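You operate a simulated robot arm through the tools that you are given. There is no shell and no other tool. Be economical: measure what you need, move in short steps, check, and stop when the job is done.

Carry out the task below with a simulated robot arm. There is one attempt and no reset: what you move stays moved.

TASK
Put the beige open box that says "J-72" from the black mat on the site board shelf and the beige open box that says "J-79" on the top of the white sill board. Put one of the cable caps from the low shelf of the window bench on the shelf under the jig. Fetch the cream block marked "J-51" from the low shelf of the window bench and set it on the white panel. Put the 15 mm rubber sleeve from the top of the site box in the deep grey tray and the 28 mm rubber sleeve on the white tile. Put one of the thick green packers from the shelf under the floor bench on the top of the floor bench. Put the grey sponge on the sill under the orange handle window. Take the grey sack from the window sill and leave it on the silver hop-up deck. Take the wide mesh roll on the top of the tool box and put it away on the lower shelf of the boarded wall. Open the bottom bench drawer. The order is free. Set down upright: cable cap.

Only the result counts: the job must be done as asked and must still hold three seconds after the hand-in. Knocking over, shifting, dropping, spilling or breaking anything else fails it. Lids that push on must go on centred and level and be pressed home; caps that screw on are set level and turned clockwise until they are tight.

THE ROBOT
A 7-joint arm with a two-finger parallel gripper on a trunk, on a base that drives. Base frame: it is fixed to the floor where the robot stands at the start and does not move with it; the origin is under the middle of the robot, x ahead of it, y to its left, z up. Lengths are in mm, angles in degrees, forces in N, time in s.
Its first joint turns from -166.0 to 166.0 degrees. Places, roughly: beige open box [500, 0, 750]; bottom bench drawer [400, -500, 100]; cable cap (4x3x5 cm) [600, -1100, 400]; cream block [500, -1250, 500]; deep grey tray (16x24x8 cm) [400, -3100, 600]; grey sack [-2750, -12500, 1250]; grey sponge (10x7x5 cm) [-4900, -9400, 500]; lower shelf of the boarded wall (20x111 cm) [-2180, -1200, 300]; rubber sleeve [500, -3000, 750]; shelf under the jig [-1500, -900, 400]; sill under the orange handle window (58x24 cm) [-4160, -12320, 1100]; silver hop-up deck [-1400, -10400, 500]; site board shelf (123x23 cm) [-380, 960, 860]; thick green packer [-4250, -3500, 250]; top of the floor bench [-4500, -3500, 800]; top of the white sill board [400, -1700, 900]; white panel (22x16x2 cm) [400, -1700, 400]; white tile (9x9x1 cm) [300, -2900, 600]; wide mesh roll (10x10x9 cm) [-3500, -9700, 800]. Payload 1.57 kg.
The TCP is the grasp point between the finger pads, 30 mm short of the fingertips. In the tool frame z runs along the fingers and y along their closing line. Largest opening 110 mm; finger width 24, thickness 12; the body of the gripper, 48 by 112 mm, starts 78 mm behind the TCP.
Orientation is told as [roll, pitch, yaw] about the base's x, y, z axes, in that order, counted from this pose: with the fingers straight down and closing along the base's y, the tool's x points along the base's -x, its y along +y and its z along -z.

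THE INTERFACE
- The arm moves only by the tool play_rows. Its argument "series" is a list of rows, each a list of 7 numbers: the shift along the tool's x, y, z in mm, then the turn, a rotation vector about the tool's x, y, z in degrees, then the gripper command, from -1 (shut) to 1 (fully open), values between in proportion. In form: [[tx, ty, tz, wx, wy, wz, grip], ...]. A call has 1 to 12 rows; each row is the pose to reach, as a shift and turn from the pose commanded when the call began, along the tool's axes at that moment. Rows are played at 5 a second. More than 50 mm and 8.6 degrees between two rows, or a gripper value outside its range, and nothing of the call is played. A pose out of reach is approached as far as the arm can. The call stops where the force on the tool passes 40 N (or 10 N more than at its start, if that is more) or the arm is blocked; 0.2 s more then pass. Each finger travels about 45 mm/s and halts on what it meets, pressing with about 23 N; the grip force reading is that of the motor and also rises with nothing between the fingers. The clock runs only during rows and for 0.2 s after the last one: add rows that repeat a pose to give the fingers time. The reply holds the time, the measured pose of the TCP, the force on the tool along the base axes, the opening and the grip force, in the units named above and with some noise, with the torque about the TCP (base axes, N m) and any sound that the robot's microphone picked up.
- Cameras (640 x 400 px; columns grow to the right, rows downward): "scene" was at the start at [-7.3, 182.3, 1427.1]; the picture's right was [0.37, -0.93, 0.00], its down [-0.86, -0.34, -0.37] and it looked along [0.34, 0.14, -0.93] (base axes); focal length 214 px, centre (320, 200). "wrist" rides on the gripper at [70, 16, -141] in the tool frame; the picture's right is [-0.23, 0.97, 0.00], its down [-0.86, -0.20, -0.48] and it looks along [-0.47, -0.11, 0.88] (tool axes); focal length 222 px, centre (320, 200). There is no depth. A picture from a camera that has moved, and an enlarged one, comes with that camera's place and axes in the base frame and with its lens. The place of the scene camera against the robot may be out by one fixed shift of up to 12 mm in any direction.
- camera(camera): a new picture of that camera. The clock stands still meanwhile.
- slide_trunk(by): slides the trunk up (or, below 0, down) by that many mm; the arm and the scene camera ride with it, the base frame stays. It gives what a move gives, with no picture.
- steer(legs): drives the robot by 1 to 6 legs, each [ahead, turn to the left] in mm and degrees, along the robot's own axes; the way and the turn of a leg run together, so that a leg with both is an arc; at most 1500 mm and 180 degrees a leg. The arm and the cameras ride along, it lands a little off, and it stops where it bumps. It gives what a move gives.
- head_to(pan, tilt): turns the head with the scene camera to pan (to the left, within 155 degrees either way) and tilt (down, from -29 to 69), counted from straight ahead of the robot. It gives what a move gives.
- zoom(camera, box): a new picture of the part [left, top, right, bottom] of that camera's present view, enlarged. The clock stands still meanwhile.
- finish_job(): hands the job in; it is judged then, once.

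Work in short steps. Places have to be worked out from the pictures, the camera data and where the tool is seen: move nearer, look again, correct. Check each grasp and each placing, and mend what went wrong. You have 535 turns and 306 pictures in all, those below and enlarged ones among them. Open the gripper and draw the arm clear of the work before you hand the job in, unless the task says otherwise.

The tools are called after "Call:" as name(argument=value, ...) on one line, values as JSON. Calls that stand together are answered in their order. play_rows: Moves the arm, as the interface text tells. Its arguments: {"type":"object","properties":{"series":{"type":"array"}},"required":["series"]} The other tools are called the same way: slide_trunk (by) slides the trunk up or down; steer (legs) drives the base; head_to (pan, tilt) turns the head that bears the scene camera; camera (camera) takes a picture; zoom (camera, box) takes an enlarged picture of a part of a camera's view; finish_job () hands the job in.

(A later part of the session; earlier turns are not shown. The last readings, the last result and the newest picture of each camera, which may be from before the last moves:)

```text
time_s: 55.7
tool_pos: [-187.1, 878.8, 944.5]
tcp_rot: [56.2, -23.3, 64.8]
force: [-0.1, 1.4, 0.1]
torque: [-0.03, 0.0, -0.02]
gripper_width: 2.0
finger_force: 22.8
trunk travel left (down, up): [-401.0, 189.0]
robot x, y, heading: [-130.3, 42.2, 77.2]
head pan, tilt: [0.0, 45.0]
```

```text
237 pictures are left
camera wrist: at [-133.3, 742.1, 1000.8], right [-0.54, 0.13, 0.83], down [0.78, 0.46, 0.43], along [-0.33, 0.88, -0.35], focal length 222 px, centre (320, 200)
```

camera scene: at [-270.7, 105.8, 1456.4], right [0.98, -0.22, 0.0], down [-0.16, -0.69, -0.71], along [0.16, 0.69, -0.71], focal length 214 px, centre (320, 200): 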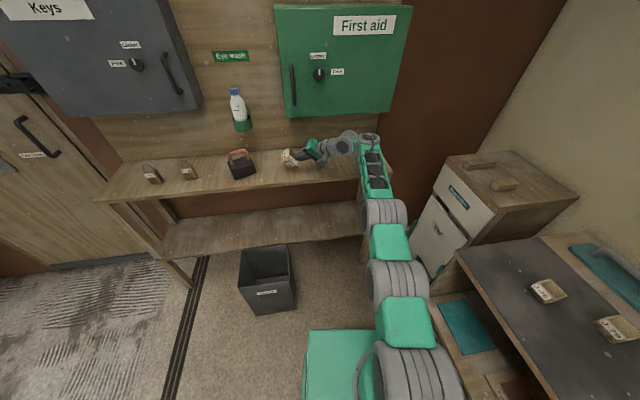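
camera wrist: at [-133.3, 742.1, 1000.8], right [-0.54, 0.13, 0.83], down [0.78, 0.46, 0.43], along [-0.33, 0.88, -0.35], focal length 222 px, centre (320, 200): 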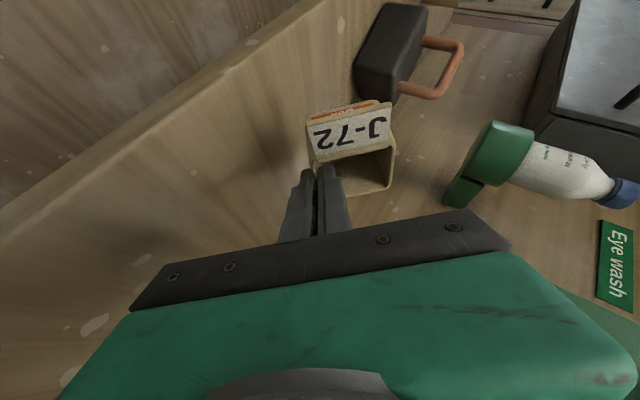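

All free and the box is clamped by its wall, opening toward the gripper. Now retract toward the robot while turning the tool back to vertical.

Call:
play_rows(series=[[35, 5, -25, 0, 0, 0, -1], [60, 15, -52, 7.5, 3.9, 0, -1], [85, 26, -80, 15, 7.8, 0, -1], [108, 38, -106, 22.6, 11.6, 0, -1], [130, 50, -130, 30.1, 15.5, 0.2, -1], [150, 60, -150, 37.6, 19.4, 0.2, -1], [165, 70, -168, 45.2, 23.2, 0.3, -1], [176, 76, -179, 52.7, 27.1, 0.3, -1]])

Call:
camera(camera="scene")

Call:
camera(camera="wrist")

```text
time_s: 57.5
tool_pos: [-191.3, 628.0, 1024.3]
tcp_rot: [0.0, 0.1, 76.9]
force: [0.7, 0.3, -0.1]
torque: [0.03, 0.02, 0.01]
gripper_width: 2.0
finger_force: 22.8
trunk travel left (down, up): [-401.0, 189.0]
robot x, y, heading: [-122.2, 41.7, 77.5]
head pan, tilt: [0.0, 45.0]
```

```text
236 pictures are left
camera scene: at [-271.2, 105.5, 1456.3], right [0.98, -0.22, 0.0], down [-0.16, -0.69, -0.71], along [0.16, 0.69, -0.71], focal length 214 px, centre (320, 200)
```

scene: 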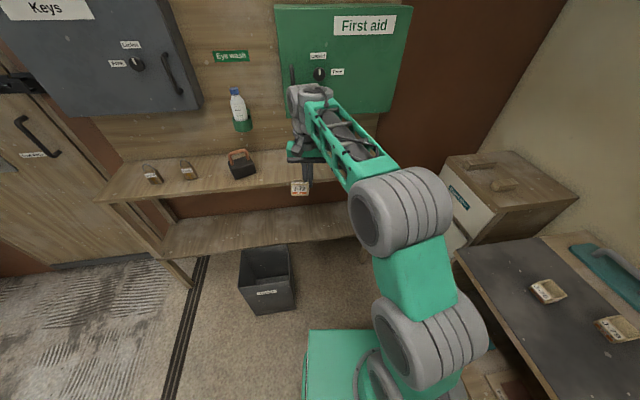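

```text
235 pictures are left
camera wrist: at [-223.0, 564.2, 1165.4], right [-0.9, 0.44, 0.0], down [0.39, 0.79, 0.48], along [0.21, 0.43, -0.88], focal length 222 px, centre (320, 200)
```

wrist: 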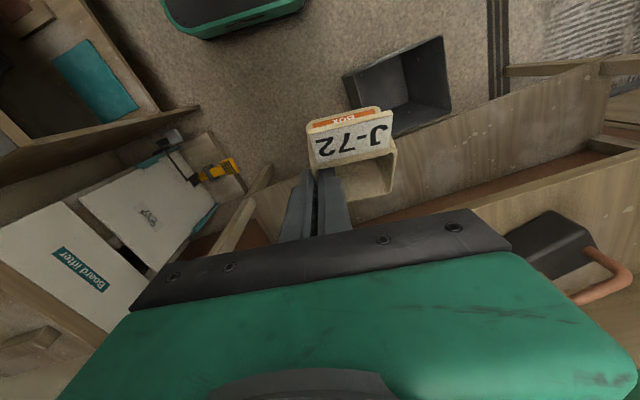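

Box hangs upright. To keep the wrist away from the cabinets I tilt the tool 30° (fingers forward-down) here, then drive 200 ahead.

Call:
play_rows(series=[[0, 0, 0, 0, -7.5, 0, -1], [0, 0, 0, 0, -15, 0, -1], [0, 0, 0, 0, -22.5, 0, -1], [0, 0, 0, 0, -30, 0, -1]])

Call:
steer(legs=[[200, 0]])

Call:
camera(camera="scene")

Call:
camera(camera="wrist")

```text
time_s: 58.5
tool_pos: [-189.4, 628.6, 1023.8]
tcp_rot: [0.0, -30.1, 76.8]
force: [0.6, 0.3, -0.1]
torque: [0.0, 0.03, 0.01]
gripper_width: 1.8
finger_force: 22.9
trunk travel left (down, up): [-401.0, 189.0]
robot x, y, heading: [-126.4, 41.7, 77.1]
head pan, tilt: [0.0, 45.0]
```

```text
time_s: 60.1
tool_pos: [-148.3, 827.5, 1024.4]
tcp_rot: [0.0, -29.9, 77.2]
force: [1.0, -0.3, 0.0]
torque: [0.01, 0.01, 0.01]
gripper_width: 1.9
finger_force: 23.4
trunk travel left (down, up): [-401.0, 189.0]
robot x, y, heading: [-78.1, 244.3, 77.7]
head pan, tilt: [0.0, 45.0]
```

```text
234 pictures are left
camera scene: at [-226.8, 303.5, 1456.3], right [0.98, -0.21, 0.0], down [-0.15, -0.69, -0.71], along [0.15, 0.69, -0.71], focal length 214 px, centre (320, 200)
```

scene: 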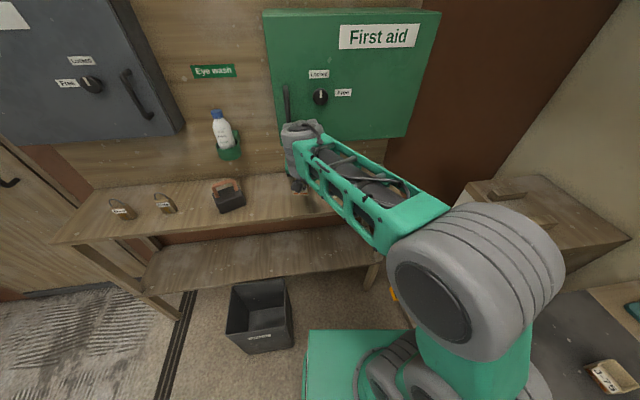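

```text
233 pictures are left
camera wrist: at [-193.7, 703.4, 1111.3], right [-0.91, 0.41, 0.11], down [0.31, 0.45, 0.84], along [0.29, 0.8, -0.53], focal length 222 px, centre (320, 200)
```

wrist: 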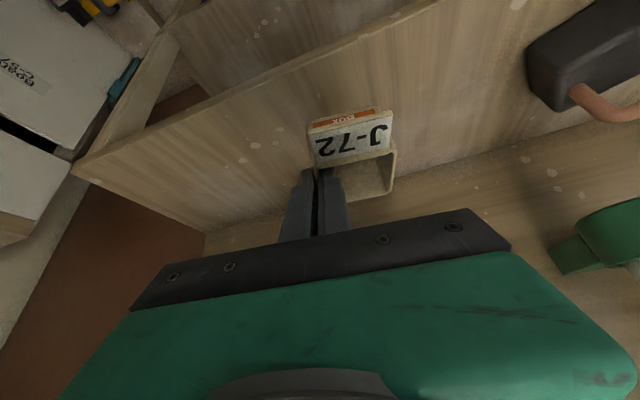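

Move along to (-158, 882, ~924), then creep down.

Call:
play_rows(series=[[2, 8, 37, 0, 0, 0, -1], [4, 15, 75, 0, 0, 0, -1], [5.5, 22, 112, 0, 0, 0, -1]])

Call:
camera(camera="wrist")

Call:
camera(camera="scene")

```text
time_s: 60.9
tool_pos: [-157.1, 880.8, 923.2]
tcp_rot: [0.1, -30.0, 77.3]
force: [-0.2, -0.4, -0.6]
torque: [-0.01, 0.02, -0.04]
gripper_width: 1.7
finger_force: 23.7
trunk travel left (down, up): [-401.0, 189.0]
robot x, y, heading: [-81.2, 242.7, 77.6]
head pan, tilt: [0.0, 45.0]
```

```text
232 pictures are left
camera wrist: at [-202.7, 757.3, 1009.9], right [-0.91, 0.41, 0.11], down [0.31, 0.44, 0.84], along [0.29, 0.8, -0.53], focal length 222 px, centre (320, 200)
```

wrist: 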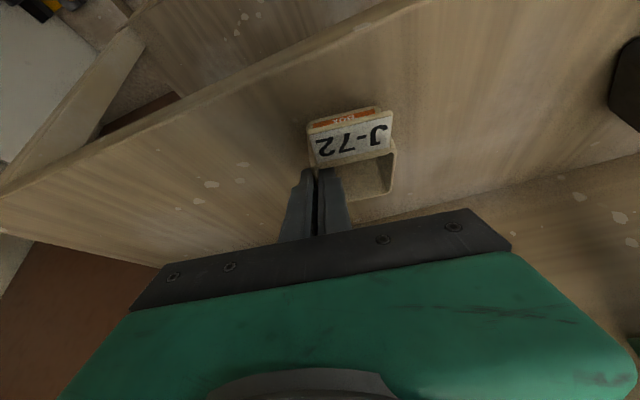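

```text
231 pictures are left
camera scene: at [-226.8, 303.5, 1456.4], right [0.98, -0.21, 0.0], down [-0.15, -0.69, -0.71], along [0.15, 0.69, -0.71], focal length 214 px, centre (320, 200)
```

scene: 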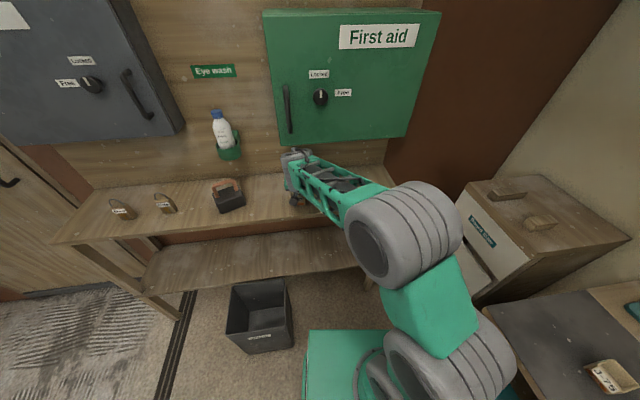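

Creep down 4 mm per row to z≈903.

Call:
play_rows(series=[[2, 0, 3.5, 0, 0, 0, -1], [4, 0, 7, 0, 0, 0, -1], [6, 0, 10.4, 0, 0, 0, -1], [8, 0, 13.9, 0, 0, 0, -1]])

```text
time_s: 61.9
tool_pos: [-158.3, 881.1, 908.8]
tcp_rot: [0.1, -30.2, 77.2]
force: [-0.1, -1.4, 5.3]
torque: [0.15, 0.02, 0.02]
gripper_width: 1.9
finger_force: 23.0
trunk travel left (down, up): [-401.0, 189.0]
robot x, y, heading: [-81.4, 245.4, 77.5]
head pan, tilt: [0.0, 45.0]
```

Touching (5 N). Open slightly to release, then check.

Call:
play_rows(series=[[0, 0, 0, 0, 0, 0, -0.8], [0, 0, 0, 0, 0, 0, -0.65], [0, 0, 0, 0, 0, 0, -0.65]])

Call:
camera(camera="wrist")

```text
time_s: 62.7
tool_pos: [-159.3, 880.8, 907.3]
tcp_rot: [0.1, -30.0, 77.2]
force: [0.8, -0.1, 0.2]
torque: [0.0, 0.01, 0.02]
gripper_width: 19.0
finger_force: 0.1
trunk travel left (down, up): [-401.0, 189.0]
robot x, y, heading: [-81.5, 241.8, 77.5]
head pan, tilt: [0.0, 45.0]
```

```text
230 pictures are left
camera wrist: at [-203.9, 757.2, 994.7], right [-0.91, 0.41, 0.11], down [0.31, 0.45, 0.84], along [0.29, 0.8, -0.53], focal length 222 px, centre (320, 200)
```

wrist: 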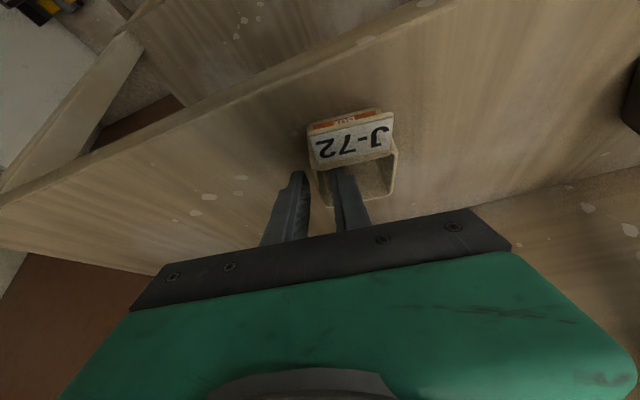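

Lift straight up out of the box, then back.

Call:
play_rows(series=[[-7, 0, -14, 0, 0, 0, -0.65], [-14, 0, -28, 0, 0, 0, -0.65], [-18, 0, -45, 0, 0, 0, -0.65], [-10, 0, -75, 0, 0, 0, -0.65], [-5, 0, -110, 0, 0, 0, -0.65]])

Call:
camera(camera="wrist")

```text
time_s: 63.9
tool_pos: [-168.1, 832.8, 1006.7]
tcp_rot: [-0.1, -30.0, 77.3]
force: [0.3, 0.0, -0.1]
torque: [-0.03, 0.01, -0.02]
gripper_width: 19.3
finger_force: 0.0
trunk travel left (down, up): [-401.0, 189.0]
robot x, y, heading: [-83.8, 242.7, 77.4]
head pan, tilt: [0.0, 45.0]
```

```text
229 pictures are left
camera wrist: at [-214.2, 708.8, 1093.4], right [-0.91, 0.41, 0.11], down [0.31, 0.45, 0.84], along [0.29, 0.8, -0.53], focal length 222 px, centre (320, 200)
```

wrist: 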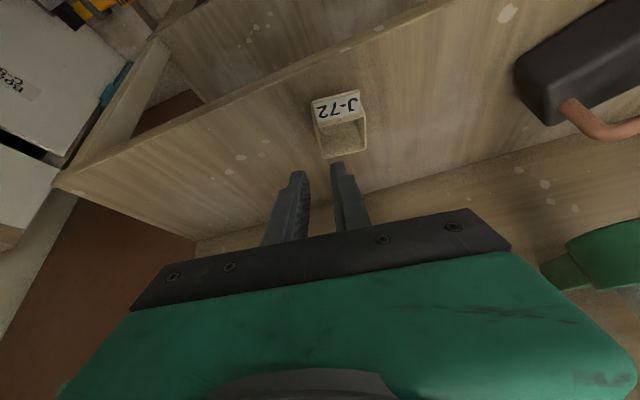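

J-72 stands on the shelf. Return the tool to vertical, retract, and go back to the bench for J-79.

Call:
play_rows(series=[[20, 0, -20, 0, 7.5, 0, 0.3], [45, 0, -30, 0, 15, 0, 1], [70, 0, -40, 0, 22.5, 0, 1], [100, 0, -40, 0, 30, 0, 1]])

Call:
steer(legs=[[-240, 0], [0, -77.4]])

Call:
head_to(pan=0, tilt=45)

Call:
camera(camera="scene")

```text
time_s: 64.9
tool_pos: [-193.5, 727.8, 991.1]
tcp_rot: [0.0, 0.1, 77.4]
force: [-0.5, -0.3, 0.0]
torque: [0.03, 0.0, 0.0]
gripper_width: 105.4
finger_force: 0.1
trunk travel left (down, up): [-401.0, 189.0]
robot x, y, heading: [-82.8, 240.9, 77.5]
head pan, tilt: [0.0, 45.0]
```

```text
time_s: 70.0
tool_pos: [320.9, 219.3, 990.8]
tcp_rot: [0.0, 0.0, -0.7]
force: [0.1, 1.1, -0.5]
torque: [0.0, -0.04, 0.0]
gripper_width: 110.0
finger_force: 0.1
trunk travel left (down, up): [-401.0, 189.0]
robot x, y, heading: [-127.6, 8.8, -0.6]
head pan, tilt: [0.0, 45.0]
```

```text
time_s: 70.6
tool_pos: [322.0, 218.4, 992.0]
tcp_rot: [0.1, 0.0, -0.8]
force: [0.4, 0.5, 0.6]
torque: [-0.02, 0.0, 0.01]
gripper_width: 109.7
finger_force: 0.0
trunk travel left (down, up): [-401.0, 189.0]
robot x, y, heading: [-133.1, 9.5, -0.7]
head pan, tilt: [0.0, 45.0]
```

```text
228 pictures are left
camera scene: at [-108.4, 168.8, 1456.3], right [-0.01, -1.0, 0.0], down [-0.71, 0.0, -0.71], along [0.71, -0.01, -0.71], focal length 214 px, centre (320, 200)
```

scene: 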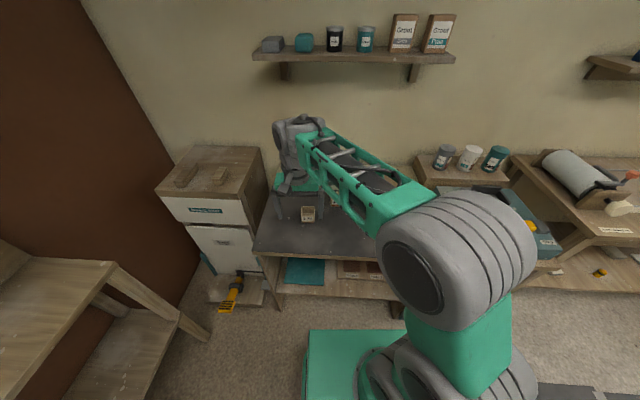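

Drive 130 ahead and move the hand over J-79's estimated place, then look.

Call:
steer(legs=[[130, 0.7]])

Call:
play_rows(series=[[-35, -35, 0, 0, 0, 0, 1], [-70, -70, 20, 0, 0, 0, 1], [-100, -105, 50, 0, 0, 0, 1], [-125, -122, 80, 0, 0, 0, 1]])

Call:
camera(camera="wrist")

```text
time_s: 71.9
tool_pos: [451.2, 224.7, 990.1]
tcp_rot: [-0.1, 0.1, 0.1]
force: [-0.7, 0.2, 0.7]
torque: [0.0, -0.01, 0.03]
gripper_width: 110.1
finger_force: 0.2
trunk travel left (down, up): [-401.0, 189.0]
robot x, y, heading: [2.6, 5.2, 0.4]
head pan, tilt: [0.0, 45.0]
```

```text
refused: row 2 steps farther than a row can; nothing moved
```

```text
227 pictures are left
camera wrist: at [381.5, 241.6, 1131.3], right [0.23, 0.97, 0.0], down [0.86, -0.2, 0.48], along [0.47, -0.11, -0.88], focal length 222 px, centre (320, 200)
```

wrist: 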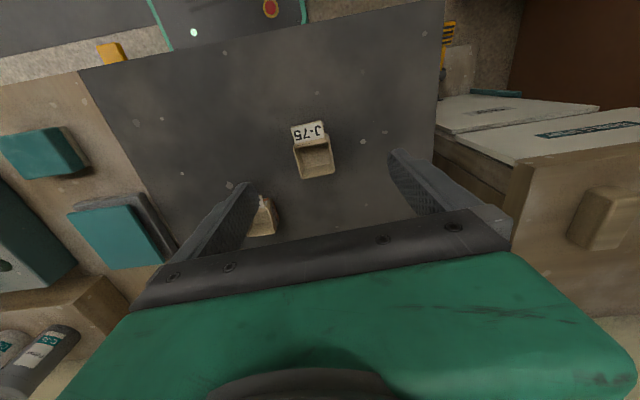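

J-79 is near (580, 88). Move over it.

Call:
play_rows(series=[[-28, -30, 15, 0, 0, 0, 1], [-56, -60, 30, 0, 0, 0, 1], [-84, -90, 45, 0, 0, 0, 1], [-112, -115, 65, 0, 0, 0, 1], [-130, -135, 90, 0, 0, 0, 1]])

Call:
camera(camera="wrist")

```text
time_s: 73.1
tool_pos: [582.3, 87.1, 900.7]
tcp_rot: [0.0, 0.0, 0.0]
force: [-0.1, -0.6, 0.7]
torque: [0.0, -0.03, 0.0]
gripper_width: 110.0
finger_force: 0.0
trunk travel left (down, up): [-401.0, 189.0]
robot x, y, heading: [3.8, 7.8, 0.4]
head pan, tilt: [0.0, 45.0]
```

```text
226 pictures are left
camera wrist: at [511.3, 104.6, 1041.3], right [0.23, 0.97, 0.0], down [0.86, -0.2, 0.48], along [0.47, -0.11, -0.88], focal length 222 px, centre (320, 200)
```

wrist: 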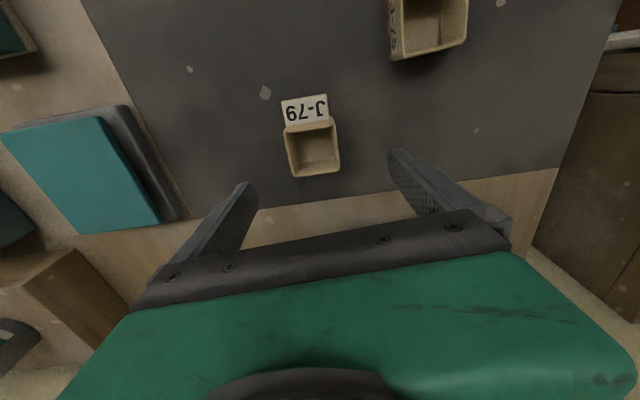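

J-79 centre (578.5, 81), yaw ≈ -5.5°. Align and descend to 792, then grip.

Call:
play_rows(series=[[4, -6, 25, 0, 0, 5.5, 1], [4, -6, 60, 0, 0, 5.5, 1], [4, -6, 90, 0, 0, 5.5, 1], [4, -6, 108, 0, 0, 5.5, 1], [4, -6, 108, 0, 0, 5.5, -0.3], [4, -6, 108, 0, 0, 5.5, -0.6], [4, -6, 108, 0, 0, 5.5, -0.6], [4, -6, 108, 0, 0, 5.5, -0.6]])

Call:
camera(camera="wrist")

```text
time_s: 74.9
tool_pos: [578.4, 84.7, 792.6]
tcp_rot: [0.0, 0.1, -5.5]
force: [0.0, 1.1, 0.1]
torque: [0.0, 0.0, -0.02]
gripper_width: 55.5
finger_force: 19.4
trunk travel left (down, up): [-401.0, 189.0]
robot x, y, heading: [4.6, 9.4, 0.1]
head pan, tilt: [0.0, 45.0]
```

```text
225 pictures are left
camera wrist: at [509.2, 107.2, 933.2], right [0.32, 0.95, 0.0], down [0.83, -0.28, 0.48], along [0.45, -0.15, -0.88], focal length 222 px, centre (320, 200)
```

wrist: 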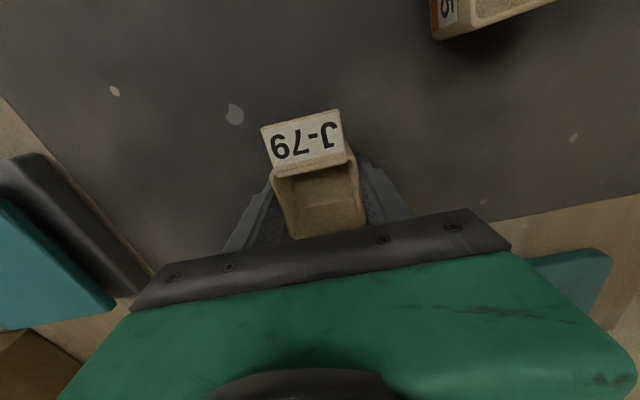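

Gripped. Lift and retract, then drive along the bench row to the white sill board.

Call:
play_rows(series=[[0, 0, -40, 0, 0, 0, -0.6], [0, 0, -85, 0, 0, 0, -0.6], [0, 0, -130, 0, 0, 0, -0.6], [30, -10, -165, 0, 0, 0, -0.6], [65, -25, -195, 0, 0, 0, -0.6], [105, -40, -215, 0, 0, 0, -0.6], [150, -55, -220, 0, 0, 0, -0.6]])

Call:
steer(legs=[[-300, 0], [0, -90], [1400, 0]])

Call:
head_to(pan=70, tilt=30)

Call:
camera(camera="scene")

```text
time_s: 76.5
tool_pos: [424.0, 41.5, 1012.4]
tcp_rot: [0.0, 0.2, -5.5]
force: [0.4, -0.7, -1.0]
torque: [-0.05, 0.01, -0.04]
gripper_width: 55.4
finger_force: 23.2
trunk travel left (down, up): [-401.0, 189.0]
robot x, y, heading: [4.9, 6.9, 0.5]
head pan, tilt: [0.0, 45.0]
```

```text
time_s: 89.0
tool_pos: [-203.3, -1811.6, 1012.2]
tcp_rot: [0.0, 0.0, -93.0]
force: [-0.3, -0.2, 0.0]
torque: [-0.02, 0.02, 0.0]
gripper_width: 55.5
finger_force: 23.4
trunk travel left (down, up): [-401.0, 189.0]
robot x, y, heading: [-255.2, -1391.2, -87.1]
head pan, tilt: [0.0, 45.0]
```

```text
time_s: 90.4
tool_pos: [-203.8, -1812.5, 1011.4]
tcp_rot: [0.0, 0.0, -93.0]
force: [-0.3, -0.1, 0.5]
torque: [0.03, -0.02, 0.04]
gripper_width: 55.4
finger_force: 22.9
trunk travel left (down, up): [-401.0, 189.0]
robot x, y, heading: [-254.9, -1391.4, -87.0]
head pan, tilt: [70.0, 30.0]
```

```text
224 pictures are left
camera scene: at [-17.7, -1343.5, 1478.9], right [-0.3, -0.96, 0.0], down [-0.48, 0.15, -0.87], along [0.83, -0.26, -0.5], focal length 214 px, centre (320, 200)
```

scene: 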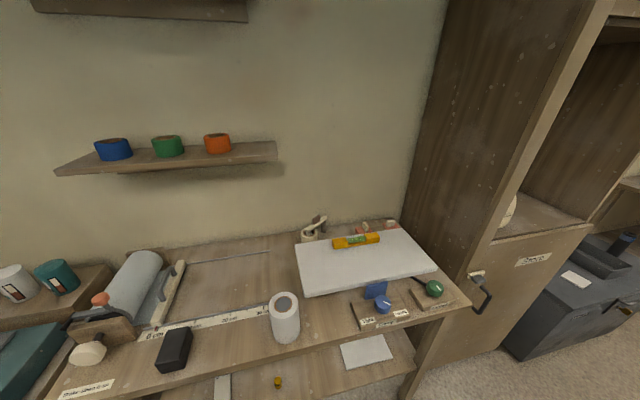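

The white sill board spans about x 380–640, y -1430…-1900 with a level on its rear. I'll place J-79 near (450, -1590). Drive there and face +x.

Call:
steer(legs=[[200, 0], [0, 87], [120, 0]])

Call:
head_to(pan=0, tilt=45)

Call:
camera(camera="scene")

Call:
camera(camera="wrist")

```text
time_s: 96.5
tool_pos: [295.2, -1561.4, 1011.3]
tcp_rot: [0.0, 0.1, -5.6]
force: [-0.5, -0.4, -0.2]
torque: [0.02, -0.01, 0.0]
gripper_width: 55.3
finger_force: 23.4
trunk travel left (down, up): [-401.0, 189.0]
robot x, y, heading: [-126.5, -1591.0, 0.1]
head pan, tilt: [70.0, 30.0]
```

```text
time_s: 98.0
tool_pos: [296.9, -1561.1, 1012.2]
tcp_rot: [0.1, 0.0, -5.7]
force: [0.4, 0.8, -0.4]
torque: [0.02, 0.01, 0.01]
gripper_width: 55.3
finger_force: 22.9
trunk travel left (down, up): [-401.0, 189.0]
robot x, y, heading: [-128.5, -1595.4, 0.2]
head pan, tilt: [0.0, 45.0]
```

```text
223 pictures are left
camera scene: at [-106.4, -1432.4, 1456.4], right [0.01, -1.0, 0.0], down [-0.71, 0.0, -0.71], along [0.71, 0.0, -0.71], focal length 214 px, centre (320, 200)
```

scene: 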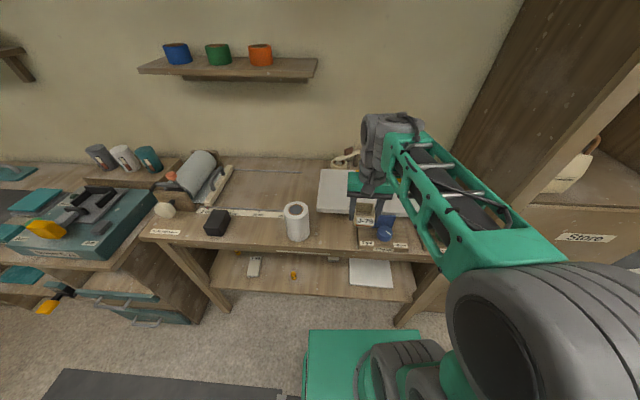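

```text
222 pictures are left
camera wrist: at [226.4, -1537.6, 1153.1], right [0.32, 0.95, 0.0], down [0.83, -0.28, 0.48], along [0.45, -0.15, -0.88], focal length 222 px, centre (320, 200)
```

wrist: 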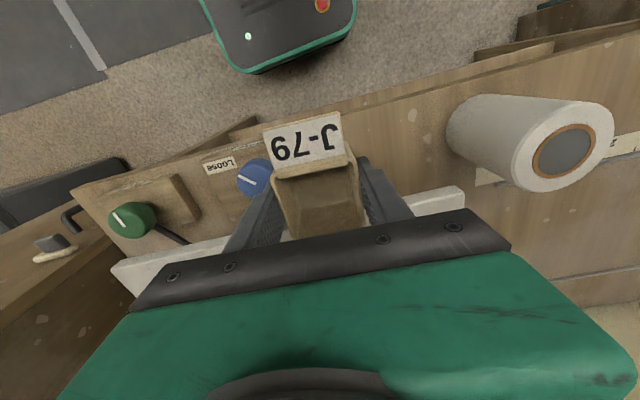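

Move over the board at (455, -1580), to z=960, and check.

Call:
play_rows(series=[[-40, -1, 0, 0, 0, 0, -0.6], [-80, -2, 0, 0, 0, 0, -0.6], [-120, -3, 0, 0, 0, 0, -0.6], [-159, -3, 10, 0, 0, 0, -0.6], [-159, -3, 50, 0, 0, 0, -0.6]])

Call:
camera(camera="scene")

Call:
camera(camera="wrist")

```text
time_s: 99.2
tool_pos: [452.7, -1580.7, 972.1]
tcp_rot: [0.1, -0.7, -5.6]
force: [-4.1, -2.0, 35.3]
torque: [-0.79, 0.8, 0.05]
gripper_width: 55.9
finger_force: 22.8
trunk travel left (down, up): [-401.0, 189.0]
robot x, y, heading: [-131.5, -1592.9, 0.1]
head pan, tilt: [0.0, 45.0]
```

```text
221 pictures are left
camera scene: at [-109.4, -1432.6, 1457.3], right [0.0, -1.0, 0.0], down [-0.71, 0.0, -0.71], along [0.71, 0.0, -0.71], focal length 214 px, centre (320, 200)
```

scene: 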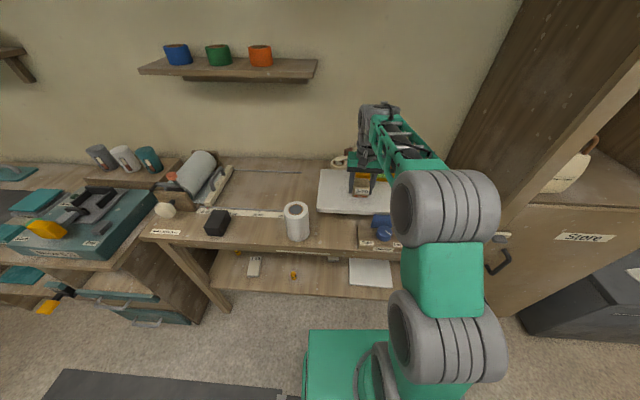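

```text
220 pictures are left
camera wrist: at [381.6, -1555.7, 1112.0], right [0.32, 0.95, 0.01], down [0.83, -0.28, 0.49], along [0.46, -0.15, -0.87], focal length 222 px, centre (320, 200)
```

wrist: 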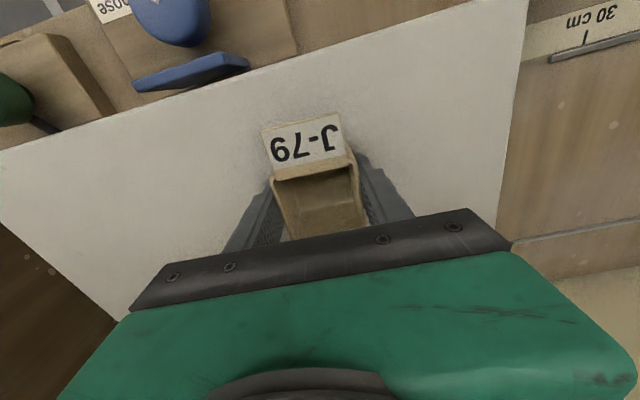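

The box already rests on the board (35 N, surface ≈ 940). Ease up ~8 mm of command and check force.

Call:
play_rows(series=[[0, 0, -4, 0, 0, 0, -0.6], [0, 0, -8, 0, 0, 0, -0.6], [0, 0, -8, 0, 0, 0, -0.6]])

```text
time_s: 100.0
tool_pos: [452.6, -1579.6, 971.9]
tcp_rot: [0.0, -0.1, -5.6]
force: [4.5, -0.3, 21.2]
torque: [0.68, -0.15, -0.23]
gripper_width: 55.3
finger_force: 23.1
trunk travel left (down, up): [-401.0, 189.0]
robot x, y, heading: [-130.4, -1592.3, 0.3]
head pan, tilt: [0.0, 45.0]
```

Call:
play_rows(series=[[0, 0, -2, 0, 0, 0, -0.6], [0, 0, -4, 0, 0, 0, -0.6], [0, 0, -4, 0, 0, 0, -0.6]])

```text
time_s: 100.8
tool_pos: [451.0, -1578.7, 974.3]
tcp_rot: [0.0, 0.3, -5.4]
force: [-0.2, 0.7, 0.2]
torque: [-0.06, -0.01, 0.03]
gripper_width: 55.5
finger_force: 23.2
trunk travel left (down, up): [-401.0, 189.0]
robot x, y, heading: [-126.1, -1594.1, 0.6]
head pan, tilt: [0.0, 45.0]
```

Load gone, about 1–2 mm above. Lower 1.5 mm, open, and rise.

Call:
play_rows(series=[[0, 0, 1.5, 0, 0, 0, -0.6], [0, 0, 1.5, 0, 0, 0, 0.2], [0, 0, 1.5, 0, 0, 0, 0.5], [0, 0, 1.5, 0, 0, 0, 0.5], [0, 0, -30, 0, 0, 0, 0.5], [0, 0, -70, 0, 0, 0, 0.5], [0, 0, -110, 0, 0, 0, 0.5]])

Call:
camera(camera="wrist")

```text
time_s: 102.4
tool_pos: [454.3, -1576.0, 1082.3]
tcp_rot: [0.0, 0.1, -5.7]
force: [0.4, 0.0, 0.9]
torque: [-0.01, -0.01, 0.01]
gripper_width: 82.5
finger_force: 0.0
trunk travel left (down, up): [-401.0, 189.0]
robot x, y, heading: [-126.8, -1595.7, 0.1]
head pan, tilt: [0.0, 45.0]
```

```text
219 pictures are left
camera wrist: at [385.4, -1552.5, 1224.0], right [0.32, 0.95, 0.0], down [0.83, -0.28, 0.48], along [0.45, -0.15, -0.88], focal length 222 px, centre (320, 200)
```

wrist: 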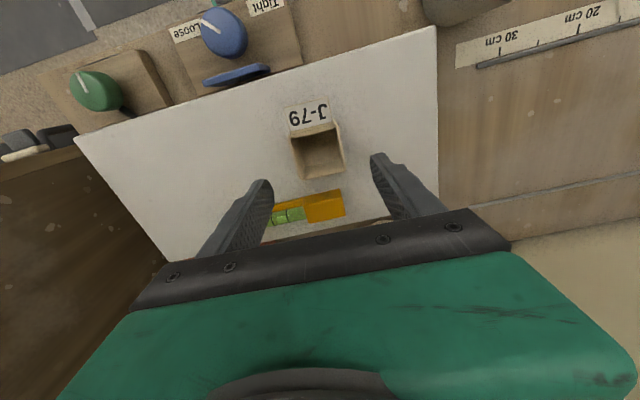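

J-79 placed well. Now back away and look at the low shelf of the bench.

Call:
steer(legs=[[-450, 0]])

Call:
head_to(pan=25, tilt=35)

Call:
camera(camera="scene")

Call:
zoom(camera="scene", box=[160, 160, 460, 345])

```text
time_s: 105.1
tool_pos: [2.7, -1578.9, 1083.1]
tcp_rot: [0.0, 0.0, -5.6]
force: [0.4, 0.2, 0.1]
torque: [0.01, -0.05, 0.02]
gripper_width: 82.4
finger_force: 0.0
trunk travel left (down, up): [-401.0, 189.0]
robot x, y, heading: [-581.7, -1599.3, 0.2]
head pan, tilt: [0.0, 45.0]
```

```text
time_s: 106.0
tool_pos: [1.9, -1579.4, 1083.5]
tcp_rot: [-0.1, 0.0, -5.7]
force: [-0.4, -1.2, 0.9]
torque: [0.01, 0.03, 0.02]
gripper_width: 82.5
finger_force: 0.1
trunk travel left (down, up): [-401.0, 189.0]
robot x, y, heading: [-582.0, -1595.0, 0.3]
head pan, tilt: [25.0, 35.0]
```

```text
218 pictures are left
camera scene: at [-559.5, -1396.8, 1471.1], right [0.42, -0.91, 0.0], down [-0.52, -0.24, -0.82], along [0.74, 0.35, -0.57], focal length 214 px, centre (320, 200)
```

scene: 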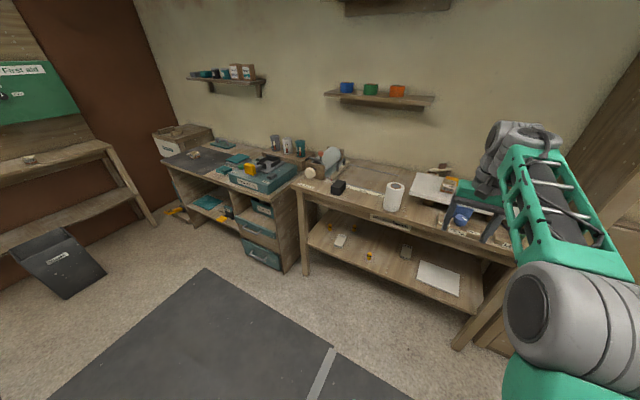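

```text
2.13 times, centred on (310, 252) of scene
camera zoom: at [-559.5, -1396.8, 1471.1], right [0.42, -0.91, 0.0], down [-0.52, -0.24, -0.82], along [0.74, 0.35, -0.57], focal length 458 px, centre (341, 88)
```

zoom: 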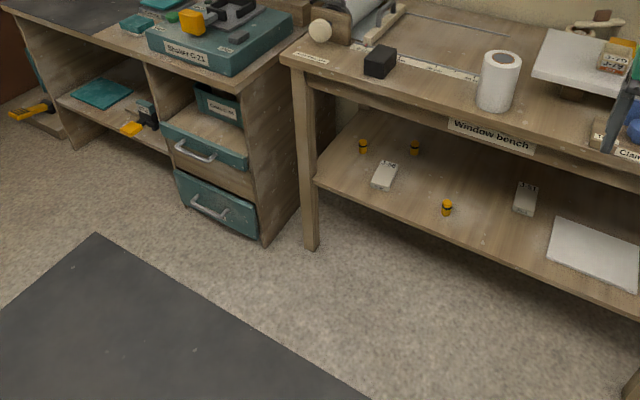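

The window bench's low shelf shows two cream blocks, three caps and the white panel. Zoom in to read labels.

Call:
zoom(camera="scene", box=[310, 210, 430, 285])

Call:
head_to(pan=10, tilt=40)

Call:
zoom(camera="scene", box=[230, 140, 450, 290])

```text
5.33 times, centred on (370, 248) of scene
camera zoom: at [-559.5, -1396.8, 1471.1], right [0.42, -0.91, 0.0], down [-0.52, -0.24, -0.82], along [0.74, 0.35, -0.57], focal length 1144 px, centre (53, -53)
```

zoom: 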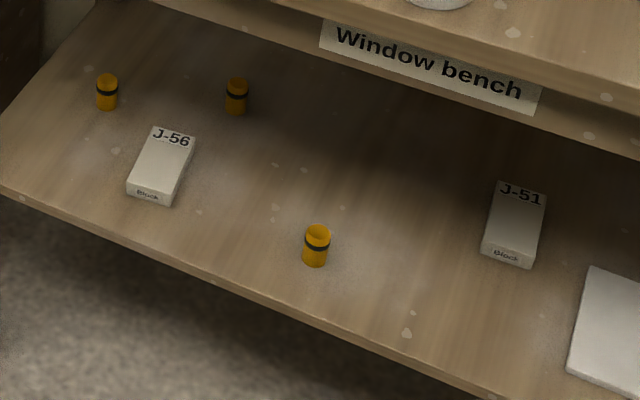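

```text
time_s: 106.8
tool_pos: [2.8, -1579.3, 1083.8]
tcp_rot: [0.0, 0.0, -5.8]
force: [-0.3, -0.2, 0.0]
torque: [0.0, 0.01, 0.04]
gripper_width: 82.5
finger_force: 0.1
trunk travel left (down, up): [-401.0, 189.0]
robot x, y, heading: [-580.8, -1595.2, 0.4]
head pan, tilt: [10.0, 40.0]
```

```text
2.67 times, centred on (340, 215) of scene
camera zoom: at [-555.5, -1419.1, 1463.6], right [0.18, -0.98, 0.0], down [-0.63, -0.11, -0.77], along [0.75, 0.14, -0.64], focal length 572 px, centre (267, 160)
```

zoom: 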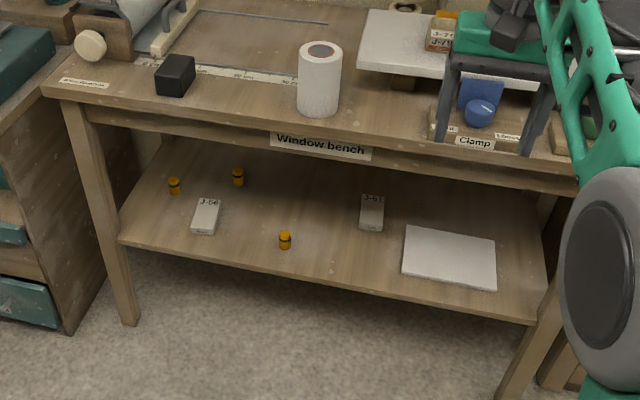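

J-51 is near (509, -1492), top ≈ 430. I line the base up with it, lower the trunk and set a forward-tilted tool in free space before driving under the bench.

Call:
steer(legs=[[0, 90], [105, 0], [0, -90.4]])

Call:
slide_trunk(by=-350)

Call:
play_rows(series=[[0, 0, 0, 0, -8, 5.6, 1], [0, 0, 0, 0, -16, 5.6, 1], [0, 0, 0, 0, -24, 5.6, 1], [0, 0, 0, 0, -32, 5.6, 1], [0, 0, 0, 0, -40, 5.6, 1], [0, 0, 0, 0, -48, 5.6, 1], [0, 0, 0, 0, -56, 5.6, 1]])

```text
time_s: 115.7
tool_pos: [3.5, -1532.4, 1083.2]
tcp_rot: [0.0, 0.0, -11.5]
force: [0.2, 0.0, 0.2]
torque: [0.0, 0.0, 0.0]
gripper_width: 82.6
finger_force: 0.0
trunk travel left (down, up): [-401.0, 189.0]
robot x, y, heading: [-575.0, -1485.4, -5.6]
head pan, tilt: [10.0, 40.0]
```

```text
time_s: 119.1
tool_pos: [2.4, -1531.6, 732.5]
tcp_rot: [0.0, 0.1, -11.6]
force: [0.0, 0.0, -0.1]
torque: [0.02, -0.01, -0.03]
gripper_width: 82.9
finger_force: 0.1
trunk travel left (down, up): [-51.0, 539.0]
robot x, y, heading: [-577.2, -1488.2, -5.5]
head pan, tilt: [10.0, 40.0]
```

```text
refused: row 1 steps farther than a row can; nothing moved
```

Correct heading, then yaw the tool, then pitch.

Call:
steer(legs=[[0, 5.6]])

Call:
play_rows(series=[[15, 0, 0, 0, 0, -5.8, 1]])

Call:
play_rows(series=[[20, 0, 0, 0, -8, 0, 1], [20, 0, 20, 0, -16, 0, 1], [20, 0, 40, 0, -24, 0, 1], [20, 0, 60, 0, -32, 0, 1], [20, 0, 80, 0, -40, 0, 1], [20, 0, 100, 0, -48, 0, 1], [20, 0, 120, 0, -56, 0, 1]])

Call:
camera(camera="scene")

```text
time_s: 120.0
tool_pos: [3.7, -1474.1, 733.7]
tcp_rot: [0.1, 0.0, -5.8]
force: [0.5, 0.8, -0.1]
torque: [-0.02, -0.01, -0.03]
gripper_width: 82.6
finger_force: 0.0
trunk travel left (down, up): [-51.0, 539.0]
robot x, y, heading: [-577.0, -1489.0, -0.1]
head pan, tilt: [10.0, 40.0]
```

```text
time_s: 120.4
tool_pos: [-10.4, -1472.6, 732.4]
tcp_rot: [0.0, 0.1, 0.0]
force: [0.8, -1.1, -0.4]
torque: [-0.01, 0.02, 0.02]
gripper_width: 109.9
finger_force: 0.1
trunk travel left (down, up): [-51.0, 539.0]
robot x, y, heading: [-577.9, -1488.2, -0.0]
head pan, tilt: [10.0, 40.0]
```

```text
time_s: 122.0
tool_pos: [-33.0, -1472.9, 613.1]
tcp_rot: [0.1, -55.9, 0.0]
force: [-0.4, 1.4, 0.4]
torque: [0.02, 0.03, 0.02]
gripper_width: 110.1
finger_force: 0.0
trunk travel left (down, up): [-51.0, 539.0]
robot x, y, heading: [-576.5, -1489.4, -0.1]
head pan, tilt: [10.0, 40.0]
```

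```text
214 pictures are left
camera scene: at [-553.5, -1313.7, 1113.7], right [0.17, -0.98, 0.0], down [-0.63, -0.11, -0.77], along [0.75, 0.13, -0.64], focal length 214 px, centre (320, 200)
```

scene: 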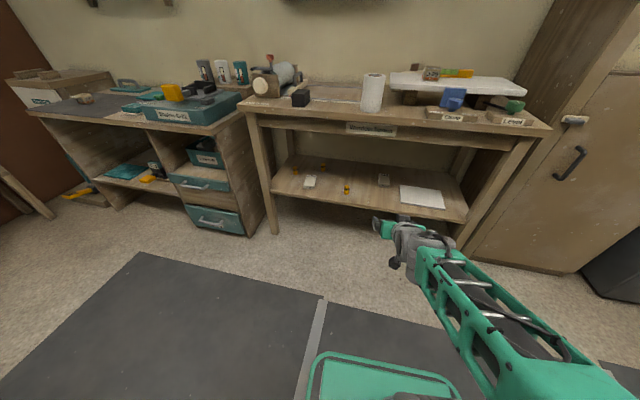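

Lower the hand to z≈460 in free space and check the arm shape.

Call:
play_rows(series=[[31, -5, 21, 0, 0, 0, 1], [62, -10, 42, 0, 0, 0, 1], [93, -15, 63, 0, 0, 0, 1], [124, -19, 84, 0, 0, 0, 1]])

Call:
camera(camera="scene")

Call:
camera(camera="wrist")

```text
time_s: 123.0
tool_pos: [-29.8, -1492.5, 463.5]
tcp_rot: [0.1, -56.0, 0.0]
force: [0.5, -0.1, 0.2]
torque: [0.05, 0.0, -0.02]
gripper_width: 110.2
finger_force: 0.1
trunk travel left (down, up): [-51.0, 539.0]
robot x, y, heading: [-575.6, -1492.8, 0.0]
head pan, tilt: [10.0, 40.0]
```

```text
213 pictures are left
camera scene: at [-553.6, -1313.7, 1113.7], right [0.17, -0.98, 0.0], down [-0.63, -0.11, -0.77], along [0.75, 0.13, -0.64], focal length 214 px, centre (320, 200)
```

scene: 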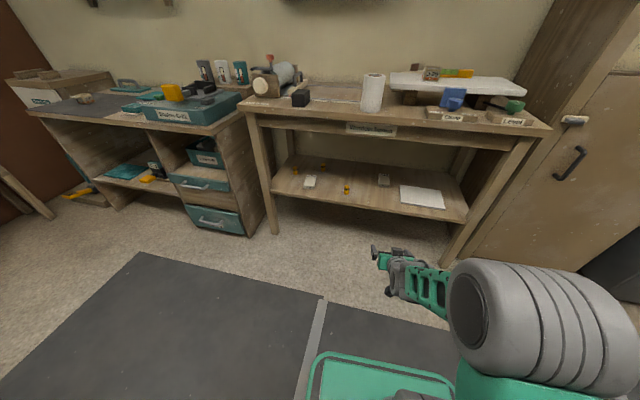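

```text
212 pictures are left
camera wrist: at [-187.0, -1475.0, 483.7], right [0.13, 0.97, 0.19], down [0.08, -0.2, 0.98], along [0.99, -0.11, -0.1], focal length 222 px, centre (320, 200)
```

wrist: 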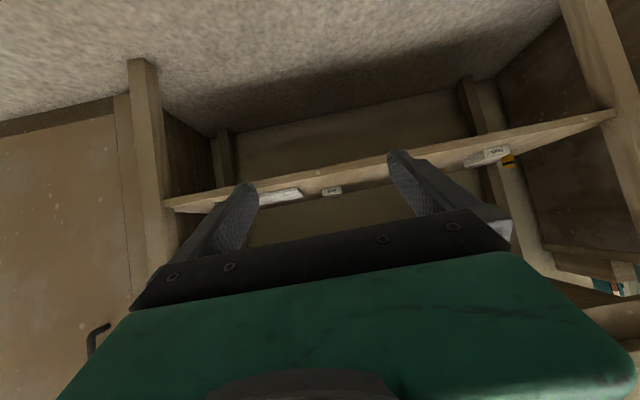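

Arm shape suits: elbow stays outside the bench. Drive 400 ahead and look.

Call:
steer(legs=[[400, 0]])

Call:
camera(camera="wrist")

Call:
camera(camera="scene")

```text
time_s: 125.5
tool_pos: [362.1, -1491.5, 462.0]
tcp_rot: [0.1, -56.1, 0.0]
force: [-0.1, 0.0, -0.4]
torque: [0.03, -0.02, -0.04]
gripper_width: 109.9
finger_force: 0.0
trunk travel left (down, up): [-51.0, 539.0]
robot x, y, heading: [-182.3, -1491.1, 0.2]
head pan, tilt: [10.0, 40.0]
```

```text
211 pictures are left
camera wrist: at [205.4, -1474.3, 483.7], right [0.13, 0.97, 0.19], down [0.08, -0.2, 0.98], along [0.99, -0.11, -0.11], focal length 222 px, centre (320, 200)
```

wrist: 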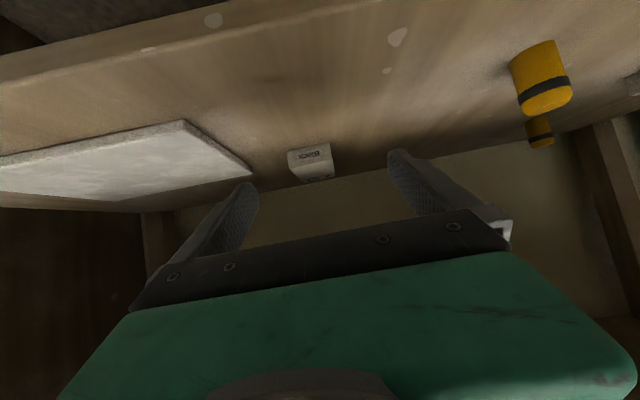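

```text
210 pictures are left
camera scene: at [-161.0, -1313.3, 1113.6], right [0.17, -0.98, 0.0], down [-0.63, -0.11, -0.77], along [0.75, 0.13, -0.64], focal length 214 px, centre (320, 200)
```

scene: 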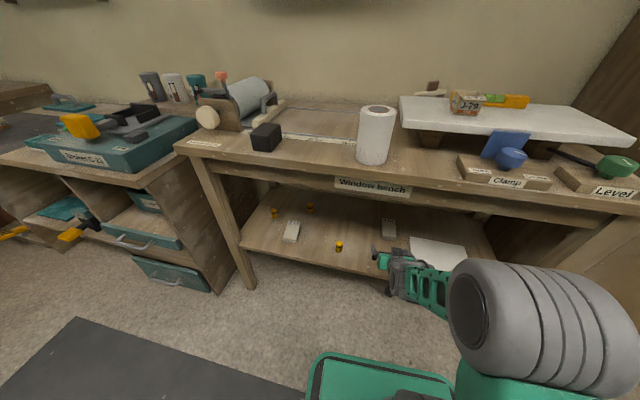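

Block front face at x≈435, y≈-1500, 402–427 high. Drive 100 more, then lower to straddle it.

Call:
steer(legs=[[105, 0]])

Call:
play_rows(series=[[8, -8, 6, 0, 0, 0, 1], [16, -8, 11, 0, 0, 0, 1], [22, -8, 15, 0, 0, 0, 1]])

Call:
camera(camera="wrist")

```text
time_s: 126.7
tool_pos: [467.9, -1488.5, 462.4]
tcp_rot: [0.2, -56.1, 0.3]
force: [0.4, 0.3, 0.3]
torque: [-0.01, 0.01, 0.01]
gripper_width: 109.9
finger_force: 0.0
trunk travel left (down, up): [-51.0, 539.0]
robot x, y, heading: [-79.1, -1491.3, 0.4]
head pan, tilt: [10.0, 40.0]
```

```text
time_s: 127.5
tool_pos: [467.0, -1497.6, 436.3]
tcp_rot: [0.1, -56.0, 0.1]
force: [0.5, 0.6, 0.1]
torque: [-0.03, 0.01, -0.03]
gripper_width: 110.1
finger_force: 0.0
trunk travel left (down, up): [-51.0, 539.0]
robot x, y, heading: [-76.1, -1489.3, 0.1]
head pan, tilt: [10.0, 40.0]
```

```text
209 pictures are left
camera wrist: at [310.6, -1481.2, 457.3], right [0.12, 0.97, 0.19], down [0.08, -0.2, 0.98], along [0.99, -0.1, -0.11], focal length 222 px, centre (320, 200)
```

wrist: 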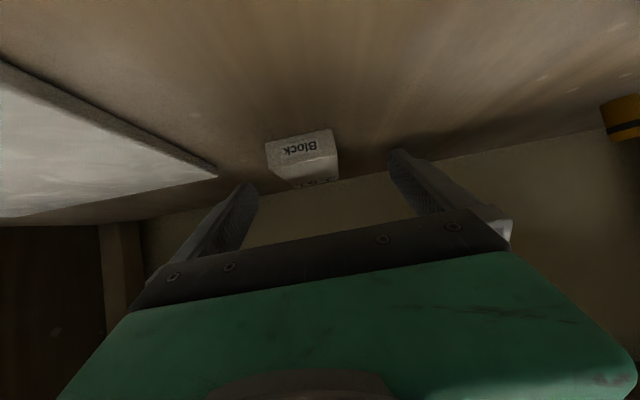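

Fingers straddle the block. Lower 3 mm and close.

Call:
play_rows(series=[[-2, -2, 10, 0, 0, 0, 1], [-2, -2, 10, 0, 0, 0, 0], [-2, -2, 10, 0, 0, 0, -0.7], [-2, -2, 10, 0, 0, 0, -0.7], [-2, -2, 10, 0, 0, 0, -0.7]])

```text
time_s: 128.7
tool_pos: [475.3, -1497.9, 431.9]
tcp_rot: [0.1, -56.0, 0.2]
force: [0.6, 0.6, 0.5]
torque: [-0.01, 0.0, 0.0]
gripper_width: 23.7
finger_force: 0.3
trunk travel left (down, up): [-51.0, 539.0]
robot x, y, heading: [-77.8, -1488.3, 0.3]
head pan, tilt: [10.0, 40.0]
```

Width 24 with no force: missed. Look.

Call:
camera(camera="wrist")

Call:
zoom(camera="scene", box=[340, 200, 480, 300])

```text
208 pictures are left
camera wrist: at [319.7, -1481.8, 452.8], right [0.12, 0.97, 0.19], down [0.08, -0.2, 0.98], along [0.99, -0.1, -0.11], focal length 222 px, centre (320, 200)
```

wrist: 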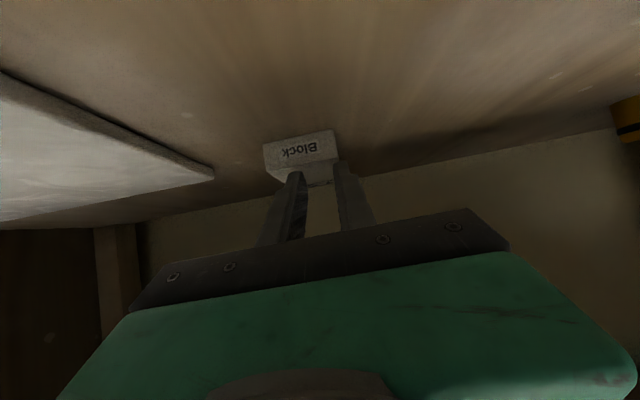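

```text
4.00 times, centred on (410, 250) of scene
camera zoom: at [-56.0, -1312.9, 1113.6], right [0.18, -0.98, 0.0], down [-0.63, -0.11, -0.77], along [0.75, 0.14, -0.64], focal length 858 px, centre (-40, 0)
```

zoom: 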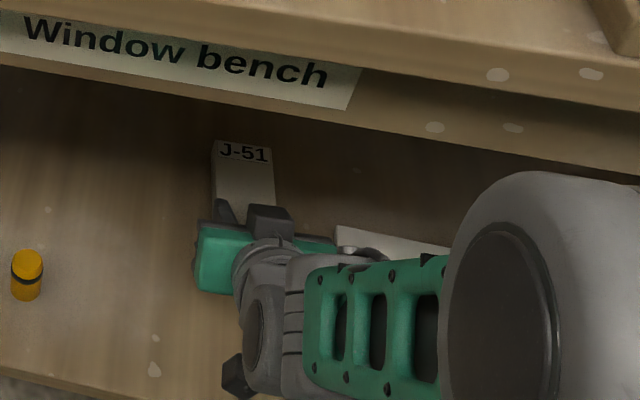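

Triangulating again: shelf z≈384, block front face x≈484, y≈-1506, top ≈408. Open, go down and forward, then close.

Call:
play_rows(series=[[0, 0, 0, 0, 0, 0, 0.4], [0, -6, 0, 0, 0, 0, 1], [0, -6, 0, 0, 0, 0, 1], [0, -6, 0, 0, 0, 0, 1], [8, -6, 5, 0, 0, 0, 1], [15, -6, 10, 0, 0, 0, 1], [7, -6, 22, 0, 0, 0, 1], [-2, -6, 36, 0, 0, 0, 1]])

Call:
play_rows(series=[[0, 0, 0, 0, 0, 0, 0.2], [0, 0, 0, 0, 0, 0, -0.5], [0, 0, 0, 0, 0, 0, -0.5], [0, 0, 0, 0, 0, 0, -0.5]])

Call:
camera(camera="wrist")

```text
time_s: 130.5
tool_pos: [506.9, -1505.6, 414.6]
tcp_rot: [0.1, -55.9, 0.1]
force: [0.2, 0.6, 0.4]
torque: [0.0, 0.02, 0.01]
gripper_width: 110.1
finger_force: 0.0
trunk travel left (down, up): [-51.0, 539.0]
robot x, y, heading: [-79.2, -1488.9, 0.2]
head pan, tilt: [10.0, 40.0]
```

```text
time_s: 131.5
tool_pos: [508.0, -1505.9, 414.8]
tcp_rot: [0.1, -56.0, 0.3]
force: [-0.6, 0.1, 0.9]
torque: [-0.01, -0.01, -0.06]
gripper_width: 59.7
finger_force: 21.1
trunk travel left (down, up): [-51.0, 539.0]
robot x, y, heading: [-78.0, -1486.8, 0.0]
head pan, tilt: [10.0, 40.0]
```

```text
206 pictures are left
camera wrist: at [350.4, -1489.9, 435.8], right [0.12, 0.97, 0.19], down [0.08, -0.2, 0.98], along [0.99, -0.1, -0.11], focal length 222 px, centre (320, 200)
```

wrist: 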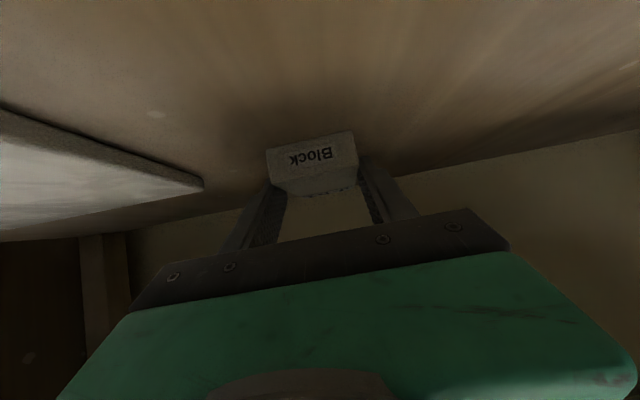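

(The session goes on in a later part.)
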